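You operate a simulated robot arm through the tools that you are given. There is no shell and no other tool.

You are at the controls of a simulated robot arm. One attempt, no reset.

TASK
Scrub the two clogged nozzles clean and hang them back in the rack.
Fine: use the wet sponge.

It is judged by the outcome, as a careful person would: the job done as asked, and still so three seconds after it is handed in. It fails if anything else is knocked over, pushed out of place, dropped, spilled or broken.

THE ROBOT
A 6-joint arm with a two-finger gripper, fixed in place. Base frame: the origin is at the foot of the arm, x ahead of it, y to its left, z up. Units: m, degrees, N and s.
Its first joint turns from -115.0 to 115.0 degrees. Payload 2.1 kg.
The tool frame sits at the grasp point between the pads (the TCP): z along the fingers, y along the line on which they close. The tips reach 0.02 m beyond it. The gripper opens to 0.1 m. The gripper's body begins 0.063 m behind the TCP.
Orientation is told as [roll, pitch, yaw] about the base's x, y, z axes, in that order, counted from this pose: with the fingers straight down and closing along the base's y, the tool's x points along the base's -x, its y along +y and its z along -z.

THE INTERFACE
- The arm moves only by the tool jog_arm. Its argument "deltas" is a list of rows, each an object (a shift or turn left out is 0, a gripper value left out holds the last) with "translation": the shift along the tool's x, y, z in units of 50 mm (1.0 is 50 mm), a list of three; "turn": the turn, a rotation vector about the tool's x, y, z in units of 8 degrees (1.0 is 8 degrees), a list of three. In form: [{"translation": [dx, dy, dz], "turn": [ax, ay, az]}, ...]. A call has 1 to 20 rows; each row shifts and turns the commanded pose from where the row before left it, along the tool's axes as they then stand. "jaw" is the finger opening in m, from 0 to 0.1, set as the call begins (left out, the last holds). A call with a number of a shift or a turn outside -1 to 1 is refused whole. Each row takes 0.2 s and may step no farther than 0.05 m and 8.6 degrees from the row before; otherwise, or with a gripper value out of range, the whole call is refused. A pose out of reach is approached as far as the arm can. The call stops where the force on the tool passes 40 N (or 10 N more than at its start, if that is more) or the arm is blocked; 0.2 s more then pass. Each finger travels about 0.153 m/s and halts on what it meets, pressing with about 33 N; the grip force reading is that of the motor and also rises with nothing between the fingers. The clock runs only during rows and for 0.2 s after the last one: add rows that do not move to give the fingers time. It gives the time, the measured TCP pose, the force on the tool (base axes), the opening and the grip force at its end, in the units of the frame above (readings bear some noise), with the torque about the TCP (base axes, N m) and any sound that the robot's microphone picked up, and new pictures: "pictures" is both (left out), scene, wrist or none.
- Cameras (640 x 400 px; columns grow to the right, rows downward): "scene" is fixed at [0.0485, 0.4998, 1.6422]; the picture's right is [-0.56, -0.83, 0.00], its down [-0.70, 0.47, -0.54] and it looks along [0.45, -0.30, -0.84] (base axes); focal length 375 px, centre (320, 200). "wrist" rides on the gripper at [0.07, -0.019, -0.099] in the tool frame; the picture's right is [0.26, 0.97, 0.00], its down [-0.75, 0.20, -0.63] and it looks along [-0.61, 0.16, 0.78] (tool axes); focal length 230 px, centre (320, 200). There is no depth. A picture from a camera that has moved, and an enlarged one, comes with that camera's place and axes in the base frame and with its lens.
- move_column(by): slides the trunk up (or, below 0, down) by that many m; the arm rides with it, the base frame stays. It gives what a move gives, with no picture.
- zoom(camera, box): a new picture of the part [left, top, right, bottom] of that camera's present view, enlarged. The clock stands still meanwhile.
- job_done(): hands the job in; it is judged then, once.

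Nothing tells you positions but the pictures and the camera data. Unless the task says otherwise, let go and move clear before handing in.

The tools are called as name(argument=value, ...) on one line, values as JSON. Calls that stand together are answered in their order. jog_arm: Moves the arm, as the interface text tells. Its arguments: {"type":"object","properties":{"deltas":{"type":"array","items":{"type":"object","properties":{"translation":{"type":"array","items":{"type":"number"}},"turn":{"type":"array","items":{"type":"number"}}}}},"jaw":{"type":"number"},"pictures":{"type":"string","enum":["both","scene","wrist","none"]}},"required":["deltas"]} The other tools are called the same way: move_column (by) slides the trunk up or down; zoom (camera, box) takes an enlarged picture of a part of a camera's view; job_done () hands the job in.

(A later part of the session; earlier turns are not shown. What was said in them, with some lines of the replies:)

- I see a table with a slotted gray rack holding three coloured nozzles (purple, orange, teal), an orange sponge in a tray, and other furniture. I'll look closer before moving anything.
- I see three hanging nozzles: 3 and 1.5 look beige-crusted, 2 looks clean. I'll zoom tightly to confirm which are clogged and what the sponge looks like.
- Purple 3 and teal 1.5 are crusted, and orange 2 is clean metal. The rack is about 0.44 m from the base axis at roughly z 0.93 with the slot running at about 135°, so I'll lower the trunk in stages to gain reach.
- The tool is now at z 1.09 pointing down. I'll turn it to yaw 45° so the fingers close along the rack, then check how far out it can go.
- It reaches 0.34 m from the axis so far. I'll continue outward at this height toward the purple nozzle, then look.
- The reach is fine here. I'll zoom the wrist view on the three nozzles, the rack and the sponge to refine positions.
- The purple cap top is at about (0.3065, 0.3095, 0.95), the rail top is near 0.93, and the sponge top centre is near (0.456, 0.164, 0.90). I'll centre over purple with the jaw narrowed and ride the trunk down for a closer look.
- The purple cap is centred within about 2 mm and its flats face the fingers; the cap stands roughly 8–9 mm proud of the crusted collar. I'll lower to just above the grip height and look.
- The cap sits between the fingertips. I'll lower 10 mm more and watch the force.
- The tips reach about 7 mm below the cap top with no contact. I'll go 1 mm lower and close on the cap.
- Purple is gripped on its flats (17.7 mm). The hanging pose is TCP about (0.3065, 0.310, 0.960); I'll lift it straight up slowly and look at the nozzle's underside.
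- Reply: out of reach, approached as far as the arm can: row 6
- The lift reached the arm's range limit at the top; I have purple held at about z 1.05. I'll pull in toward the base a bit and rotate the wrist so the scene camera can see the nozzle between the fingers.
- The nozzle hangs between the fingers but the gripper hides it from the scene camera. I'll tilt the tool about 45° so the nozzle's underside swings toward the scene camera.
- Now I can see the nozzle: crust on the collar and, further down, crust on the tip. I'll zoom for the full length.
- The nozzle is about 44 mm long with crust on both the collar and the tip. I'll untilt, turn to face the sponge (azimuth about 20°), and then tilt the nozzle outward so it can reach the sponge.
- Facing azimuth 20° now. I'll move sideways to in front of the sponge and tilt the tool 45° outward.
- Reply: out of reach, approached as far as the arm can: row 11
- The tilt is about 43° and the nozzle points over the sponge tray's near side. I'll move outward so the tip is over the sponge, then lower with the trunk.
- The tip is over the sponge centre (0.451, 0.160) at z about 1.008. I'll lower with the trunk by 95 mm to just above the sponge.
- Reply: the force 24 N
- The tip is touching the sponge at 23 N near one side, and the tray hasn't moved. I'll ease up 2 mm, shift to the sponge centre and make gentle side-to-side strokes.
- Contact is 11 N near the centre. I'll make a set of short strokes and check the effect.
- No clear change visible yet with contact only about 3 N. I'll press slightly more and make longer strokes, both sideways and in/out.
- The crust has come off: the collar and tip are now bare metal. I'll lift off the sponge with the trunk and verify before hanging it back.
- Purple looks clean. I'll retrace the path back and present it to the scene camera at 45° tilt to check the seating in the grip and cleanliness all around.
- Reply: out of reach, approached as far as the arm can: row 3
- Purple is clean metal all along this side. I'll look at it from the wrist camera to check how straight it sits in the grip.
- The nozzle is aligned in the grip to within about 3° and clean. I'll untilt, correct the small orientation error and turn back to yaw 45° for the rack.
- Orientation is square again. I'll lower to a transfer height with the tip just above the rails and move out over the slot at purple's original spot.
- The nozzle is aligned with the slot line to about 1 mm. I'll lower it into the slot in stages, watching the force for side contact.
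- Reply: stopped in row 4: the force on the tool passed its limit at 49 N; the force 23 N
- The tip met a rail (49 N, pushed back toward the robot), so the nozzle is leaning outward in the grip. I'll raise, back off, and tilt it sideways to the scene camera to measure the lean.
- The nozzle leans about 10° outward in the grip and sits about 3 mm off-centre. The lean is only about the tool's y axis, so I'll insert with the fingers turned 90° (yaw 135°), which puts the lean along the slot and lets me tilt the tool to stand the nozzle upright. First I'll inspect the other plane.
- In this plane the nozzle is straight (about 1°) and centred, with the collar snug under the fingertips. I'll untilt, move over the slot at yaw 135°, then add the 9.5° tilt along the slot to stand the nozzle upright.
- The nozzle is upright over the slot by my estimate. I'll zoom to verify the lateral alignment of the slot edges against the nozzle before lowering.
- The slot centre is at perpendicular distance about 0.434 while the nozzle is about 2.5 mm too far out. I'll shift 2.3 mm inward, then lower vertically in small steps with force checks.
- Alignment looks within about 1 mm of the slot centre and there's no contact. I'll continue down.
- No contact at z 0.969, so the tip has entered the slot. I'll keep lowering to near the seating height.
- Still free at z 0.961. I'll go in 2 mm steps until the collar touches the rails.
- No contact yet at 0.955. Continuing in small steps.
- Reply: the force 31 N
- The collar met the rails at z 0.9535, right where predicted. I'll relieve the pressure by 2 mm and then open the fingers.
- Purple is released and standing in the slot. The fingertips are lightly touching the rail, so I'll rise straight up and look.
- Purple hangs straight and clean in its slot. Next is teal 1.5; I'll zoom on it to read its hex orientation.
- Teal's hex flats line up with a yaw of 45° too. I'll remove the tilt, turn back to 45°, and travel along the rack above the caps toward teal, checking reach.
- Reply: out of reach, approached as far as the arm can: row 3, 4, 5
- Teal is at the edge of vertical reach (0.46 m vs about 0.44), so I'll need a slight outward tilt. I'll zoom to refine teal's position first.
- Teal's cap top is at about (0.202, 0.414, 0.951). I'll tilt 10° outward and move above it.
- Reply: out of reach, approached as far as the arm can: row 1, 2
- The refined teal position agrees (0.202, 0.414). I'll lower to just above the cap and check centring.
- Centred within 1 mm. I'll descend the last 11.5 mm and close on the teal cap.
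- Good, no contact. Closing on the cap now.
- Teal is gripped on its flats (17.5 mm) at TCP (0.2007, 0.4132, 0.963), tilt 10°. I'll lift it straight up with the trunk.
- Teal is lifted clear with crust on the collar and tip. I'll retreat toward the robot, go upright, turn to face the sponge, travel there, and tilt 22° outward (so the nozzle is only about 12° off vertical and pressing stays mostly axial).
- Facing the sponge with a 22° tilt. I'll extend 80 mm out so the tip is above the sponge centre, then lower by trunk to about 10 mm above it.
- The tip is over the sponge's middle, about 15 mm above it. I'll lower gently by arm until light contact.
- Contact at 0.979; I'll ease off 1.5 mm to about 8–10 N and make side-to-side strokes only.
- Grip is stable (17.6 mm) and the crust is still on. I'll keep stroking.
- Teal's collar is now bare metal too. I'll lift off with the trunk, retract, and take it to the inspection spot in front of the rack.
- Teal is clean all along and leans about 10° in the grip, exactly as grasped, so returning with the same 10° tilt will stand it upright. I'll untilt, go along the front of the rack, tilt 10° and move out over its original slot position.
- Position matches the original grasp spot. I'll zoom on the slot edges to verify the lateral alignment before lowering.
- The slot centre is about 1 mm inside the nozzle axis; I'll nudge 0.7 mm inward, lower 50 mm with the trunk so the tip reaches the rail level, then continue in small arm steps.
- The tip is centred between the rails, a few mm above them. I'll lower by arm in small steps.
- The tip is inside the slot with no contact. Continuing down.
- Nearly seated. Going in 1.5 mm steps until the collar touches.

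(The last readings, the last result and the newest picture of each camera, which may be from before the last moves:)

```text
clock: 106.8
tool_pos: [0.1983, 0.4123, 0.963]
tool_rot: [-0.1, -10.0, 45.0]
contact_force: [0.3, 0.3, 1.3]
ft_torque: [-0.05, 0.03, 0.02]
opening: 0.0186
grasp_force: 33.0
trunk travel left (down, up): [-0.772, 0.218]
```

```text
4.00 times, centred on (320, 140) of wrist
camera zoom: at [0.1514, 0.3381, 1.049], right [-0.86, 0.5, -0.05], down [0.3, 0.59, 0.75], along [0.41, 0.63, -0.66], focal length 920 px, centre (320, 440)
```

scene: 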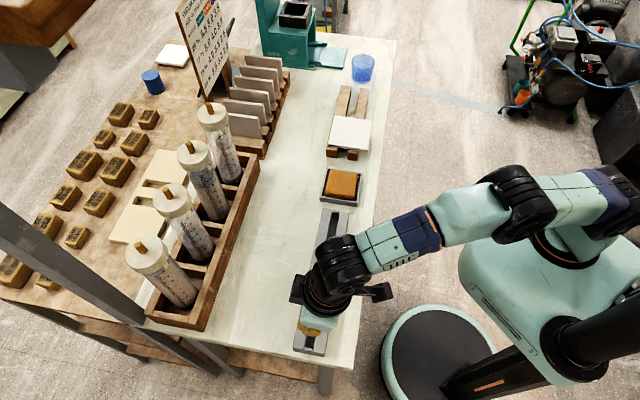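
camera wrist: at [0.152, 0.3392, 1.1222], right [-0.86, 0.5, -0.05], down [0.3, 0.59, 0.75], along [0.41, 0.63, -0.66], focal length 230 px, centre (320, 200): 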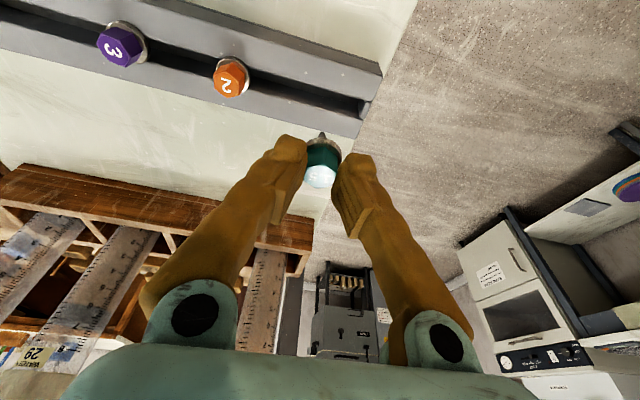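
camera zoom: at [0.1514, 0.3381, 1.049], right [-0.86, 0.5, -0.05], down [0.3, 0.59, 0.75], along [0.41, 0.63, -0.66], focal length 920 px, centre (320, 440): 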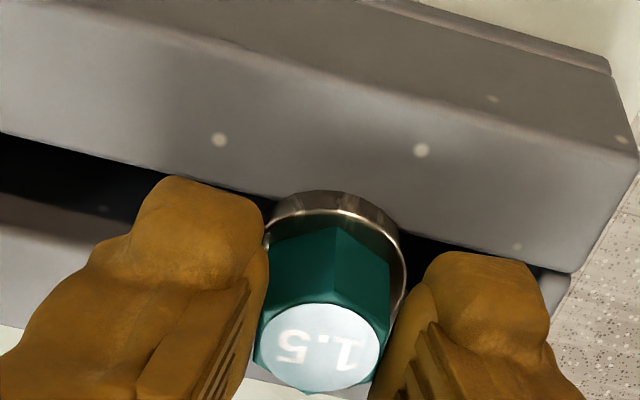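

Still free at 0.963. Continuing.

jog_arm(deltas=[{"translation": [0.0052, 0, 0.0295]}, {}], pictures="none")

jog_arm(deltas=[{"translation": [0.0052, 0, 0.0295]}, {}], pictures="none")

zoom(camera="wrist", box=[240, 90, 400, 190])

```text
clock: 107.4
tool_pos: [0.1992, 0.4119, 0.963]
tool_rot: [0.0, -10.2, 44.9]
contact_force: [2.1, 3.4, 13.1]
ft_torque: [0.03, 0.03, 0.0]
opening: 0.0185
grasp_force: 33.2
trunk travel left (down, up): [-0.772, 0.218]
```

```text
clock: 108.0
tool_pos: [0.1994, 0.4108, 0.9628]
tool_rot: [0.1, -10.4, 44.9]
contact_force: [3.4, 7.6, 31.0]
ft_torque: [0.11, 0.01, -0.03]
opening: 0.0185
grasp_force: 33.2
trunk travel left (down, up): [-0.772, 0.218]
```

```text
4.00 times, centred on (320, 140) of wrist
camera zoom: at [0.1509, 0.3368, 1.0479], right [-0.86, 0.51, -0.05], down [0.3, 0.58, 0.76], along [0.41, 0.64, -0.65], focal length 920 px, centre (320, 440)
```

zoom: 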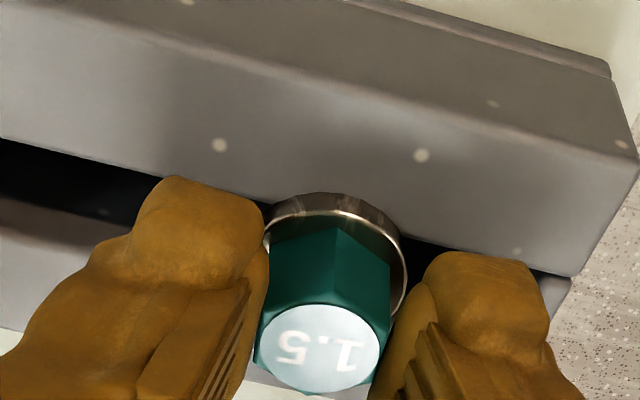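

The collar has seated at 0.9628 as predicted, overlapping the rail edge. I'll relieve 2.5 mm and open.

jog_arm(deltas=[{"translation": [-0.0087, 0, -0.0492]}, {}], pictures="none")

zoom(camera="scene", box=[280, 290, 360, 360])

```text
clock: 108.6
tool_pos: [0.1979, 0.4106, 0.9624]
tool_rot: [-0.1, -10.0, 44.9]
contact_force: [2.9, 5.9, 20.4]
ft_torque: [0.12, -0.11, 0.01]
opening: 0.0187
grasp_force: 33.0
trunk travel left (down, up): [-0.772, 0.218]
```

```text
5.71 times, centred on (320, 325) of scene
camera zoom: at [0.0485, 0.4998, 1.6422], right [-0.56, -0.83, 0.0], down [-0.7, 0.47, -0.54], along [0.45, -0.3, -0.84], focal length 2141 px, centre (320, -514)
```

zoom: 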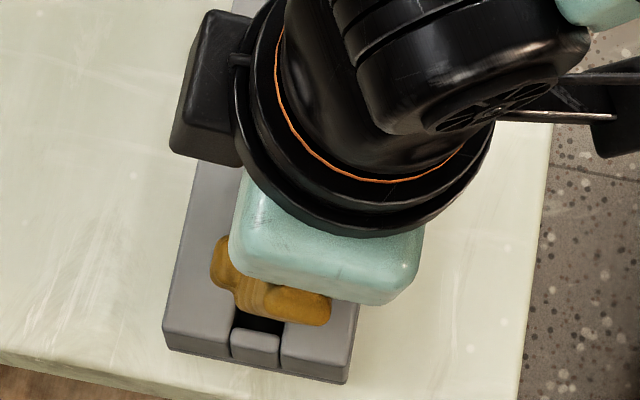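

There's still 20 N; I'll relieve a bit more before opening.

jog_arm(deltas=[{"translation": [-0.0069, 0, -0.0394]}, {}], pictures="none")

```text
clock: 109.2
tool_pos: [0.1992, 0.4109, 0.9631]
tool_rot: [-0.2, -9.8, 45.0]
contact_force: [0.1, 0.2, 0.1]
ft_torque: [-0.04, -0.01, 0.02]
opening: 0.0185
grasp_force: 32.8
trunk travel left (down, up): [-0.772, 0.218]
```

Force is zero now, with the nozzle resting. Opening the fingers.

jog_arm(deltas=[{}, {}, {}], jaw=0.045, pictures="none")

zoom(camera="wrist", box=[240, 90, 400, 190])

```text
clock: 110.0
tool_pos: [0.1982, 0.412, 0.9638]
tool_rot: [-0.1, -10.0, 45.0]
contact_force: [-1.3, -0.6, 0.7]
ft_torque: [0.01, -0.04, -0.02]
opening: 0.0449
grasp_force: 0.1
trunk travel left (down, up): [-0.772, 0.218]
```

```text
4.00 times, centred on (320, 140) of wrist
camera zoom: at [0.1513, 0.3381, 1.0501], right [-0.86, 0.5, -0.05], down [0.3, 0.59, 0.75], along [0.41, 0.63, -0.66], focal length 920 px, centre (320, 440)
```

zoom: 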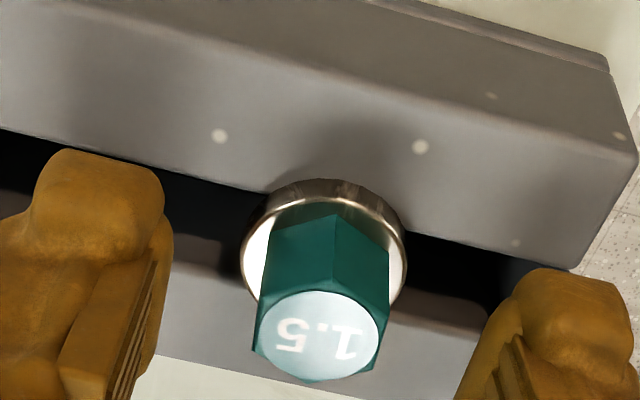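

Teal is released and seated in the slot. I'll rise straight up with the trunk and check everything.

move_column(by=0.08)

jog_arm(deltas=[{"translation": [0.689, 0, -0.122]}, {"translation": [0.689, 0, -0.122]}, {"translation": [0.689, -0.3, -0.122]}, {"translation": [0.4, -0.5, -0.1]}, {}])

zoom(camera="scene", box=[270, 150, 390, 370])

zoom(camera="scene", box=[290, 235, 350, 345])

```text
clock: 111.1
tool_pos: [0.1986, 0.413, 1.043]
tool_rot: [-0.1, -10.0, 45.0]
contact_force: [-0.6, 0.1, 0.4]
ft_torque: [0.03, 0.03, -0.01]
opening: 0.0449
grasp_force: 0.0
trunk travel left (down, up): [-0.852, 0.138]
```

```text
clock: 112.3
tool_pos: [0.1378, 0.2952, 1.047]
tool_rot: [-0.1, -10.1, 44.9]
contact_force: [-0.2, 0.0, 0.1]
ft_torque: [-0.02, -0.02, -0.03]
opening: 0.0452
grasp_force: 0.2
trunk travel left (down, up): [-0.852, 0.138]
camera wrist: at [0.0901, 0.2217, 1.1321], right [-0.86, 0.5, -0.05], down [0.3, 0.59, 0.75], along [0.41, 0.63, -0.66], focal length 230 px, centre (320, 200)
```

scene: 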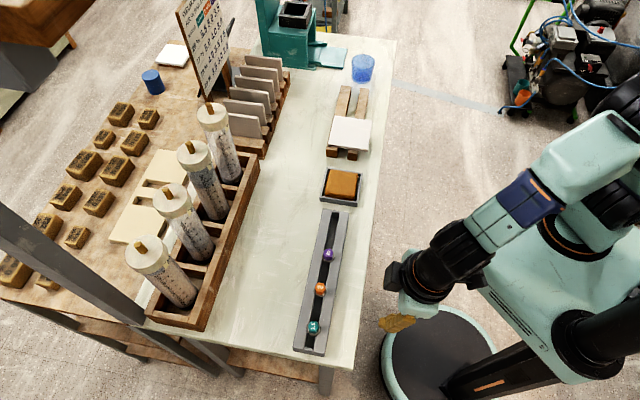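
wrist: 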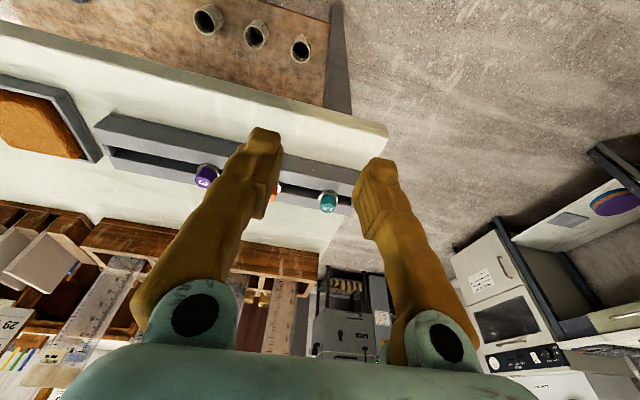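

```text
1.82 times, centred on (330, 260) of scene
camera zoom: at [0.0485, 0.4998, 1.6422], right [-0.56, -0.83, 0.0], down [-0.7, 0.47, -0.54], along [0.45, -0.3, -0.84], focal length 681 px, centre (302, 91)
```

zoom: 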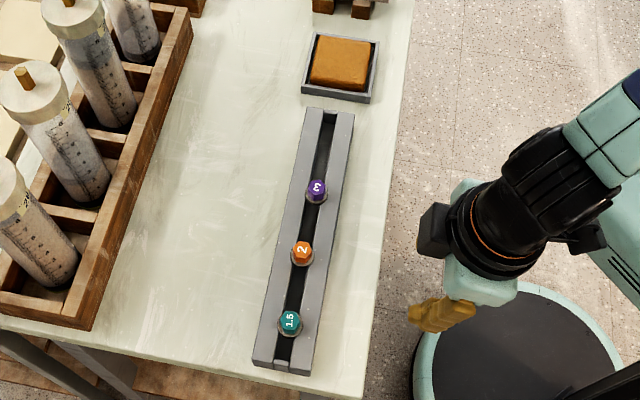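

```text
3.64 times, centred on (320, 290) of scene
camera zoom: at [0.0485, 0.4998, 1.6422], right [-0.56, -0.83, 0.0], down [-0.7, 0.47, -0.54], along [0.45, -0.3, -0.84], focal length 1363 px, centre (320, -127)
```

zoom: 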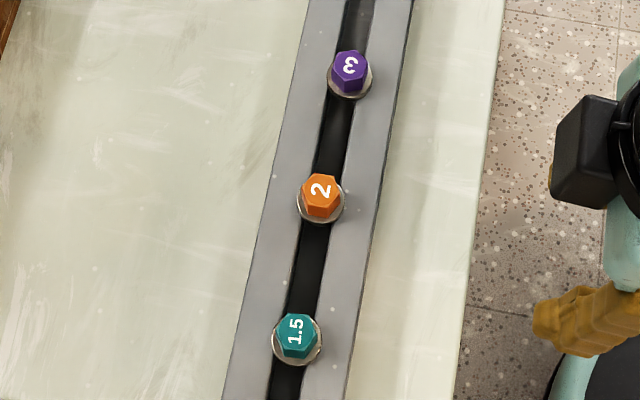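

All three nozzles are hanging and metal-clean. I'll compare close views with the starting pictures to check seating and that the rack and sponge tray haven't shifted.

zoom(camera="scene", box=[270, 160, 400, 360])

zoom(camera="scene", box=[300, 235, 350, 266])

zoom(camera="scene", box=[285, 308, 345, 345])

zoom(camera="scene", box=[310, 155, 370, 215])

zoom(camera="scene", box=[295, 272, 345, 303])

```text
2.00 times, centred on (335, 260) of scene
camera zoom: at [0.0485, 0.4998, 1.6422], right [-0.56, -0.83, 0.0], down [-0.7, 0.47, -0.54], along [0.45, -0.3, -0.84], focal length 749 px, centre (290, 80)
```

zoom: 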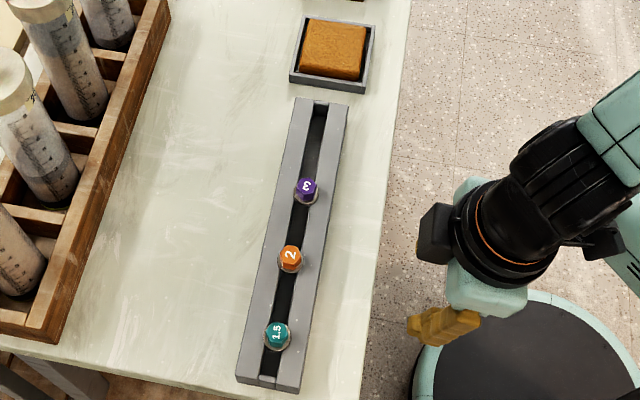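

```text
12.80 times, centred on (325, 250) of scene
camera zoom: at [0.0485, 0.4998, 1.6422], right [-0.56, -0.83, 0.0], down [-0.7, 0.47, -0.54], along [0.45, -0.3, -0.84], focal length 4796 px, centre (256, -446)
```

zoom: 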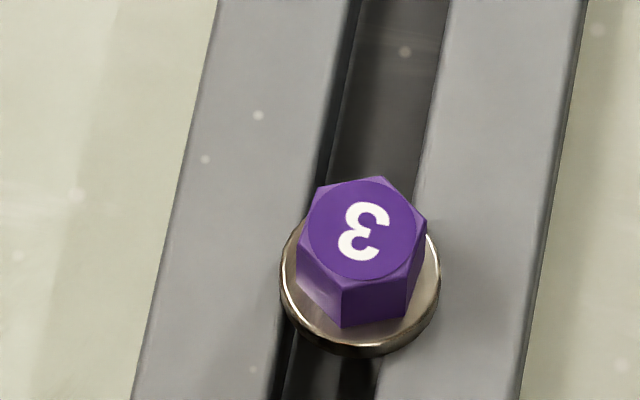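

```text
10.67 times, centred on (315, 326) of scene
camera zoom: at [0.0485, 0.4998, 1.6422], right [-0.56, -0.83, 0.0], down [-0.7, 0.47, -0.54], along [0.45, -0.3, -0.84], focal length 3997 px, centre (373, -1149)
```

zoom: 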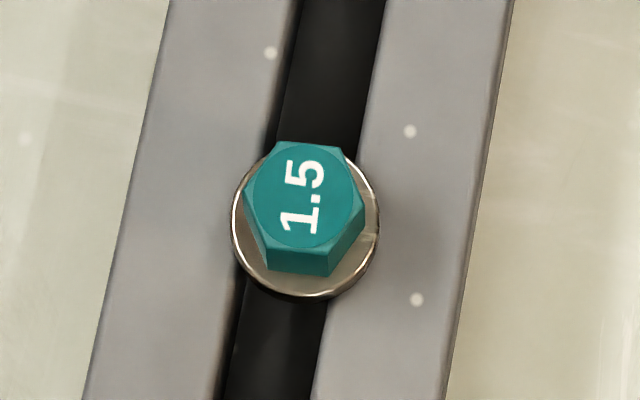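

```text
6.67 times, centred on (340, 185) of scene
camera zoom: at [0.0485, 0.4998, 1.6422], right [-0.56, -0.83, 0.0], down [-0.7, 0.47, -0.54], along [0.45, -0.3, -0.84], focal length 2498 px, centre (187, 300)
```

zoom: 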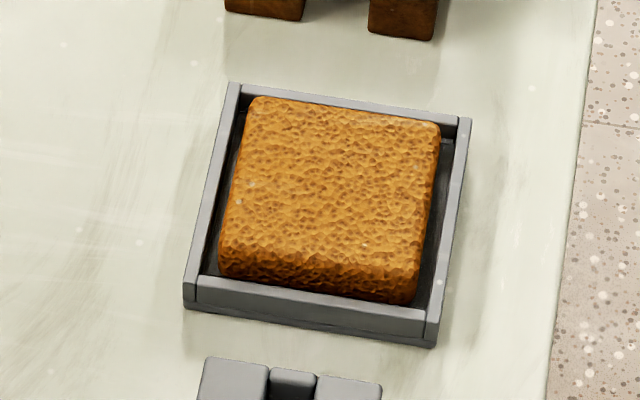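

```text
12.80 times, centred on (320, 288) of scene
camera zoom: at [0.0485, 0.4998, 1.6422], right [-0.56, -0.83, 0.0], down [-0.7, 0.47, -0.54], along [0.45, -0.3, -0.84], focal length 4796 px, centre (320, -920)
```

zoom: 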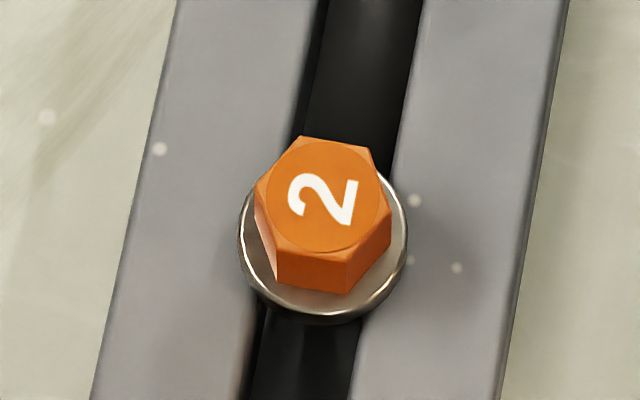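

Both formerly clogged nozzles (3 and 1.5) are bare metal and hanging level across both rails. The orange nozzle, rack, sponge and tray look exactly where they started, and the gripper is empty and clear, so I'm handing in.

job_done()

```text
The job is handed in.
```

I scrubbed the two clogged nozzles, purple 3 and teal 1.5, on the wet sponge. Both are hanging back in the rack in about their original spots.

- **Cleanliness:** the crust came off the collar and tip of each one, leaving bare metal on every side I could see. I viewed purple's stem from two sides and teal's from one, so the hidden sides are unchecked.
- **Insertion:** on the first try at rehanging purple, its tip hit a rail at 49 N because it had tilted in the grip. I lifted it, corrected the tilt, and it seated on the second try. I saw no damage.
- **Surroundings:** close-ups before and after show the orange nozzle, rack, sponge and tray unmoved. The gripper was empty and clear when I handed the job in.
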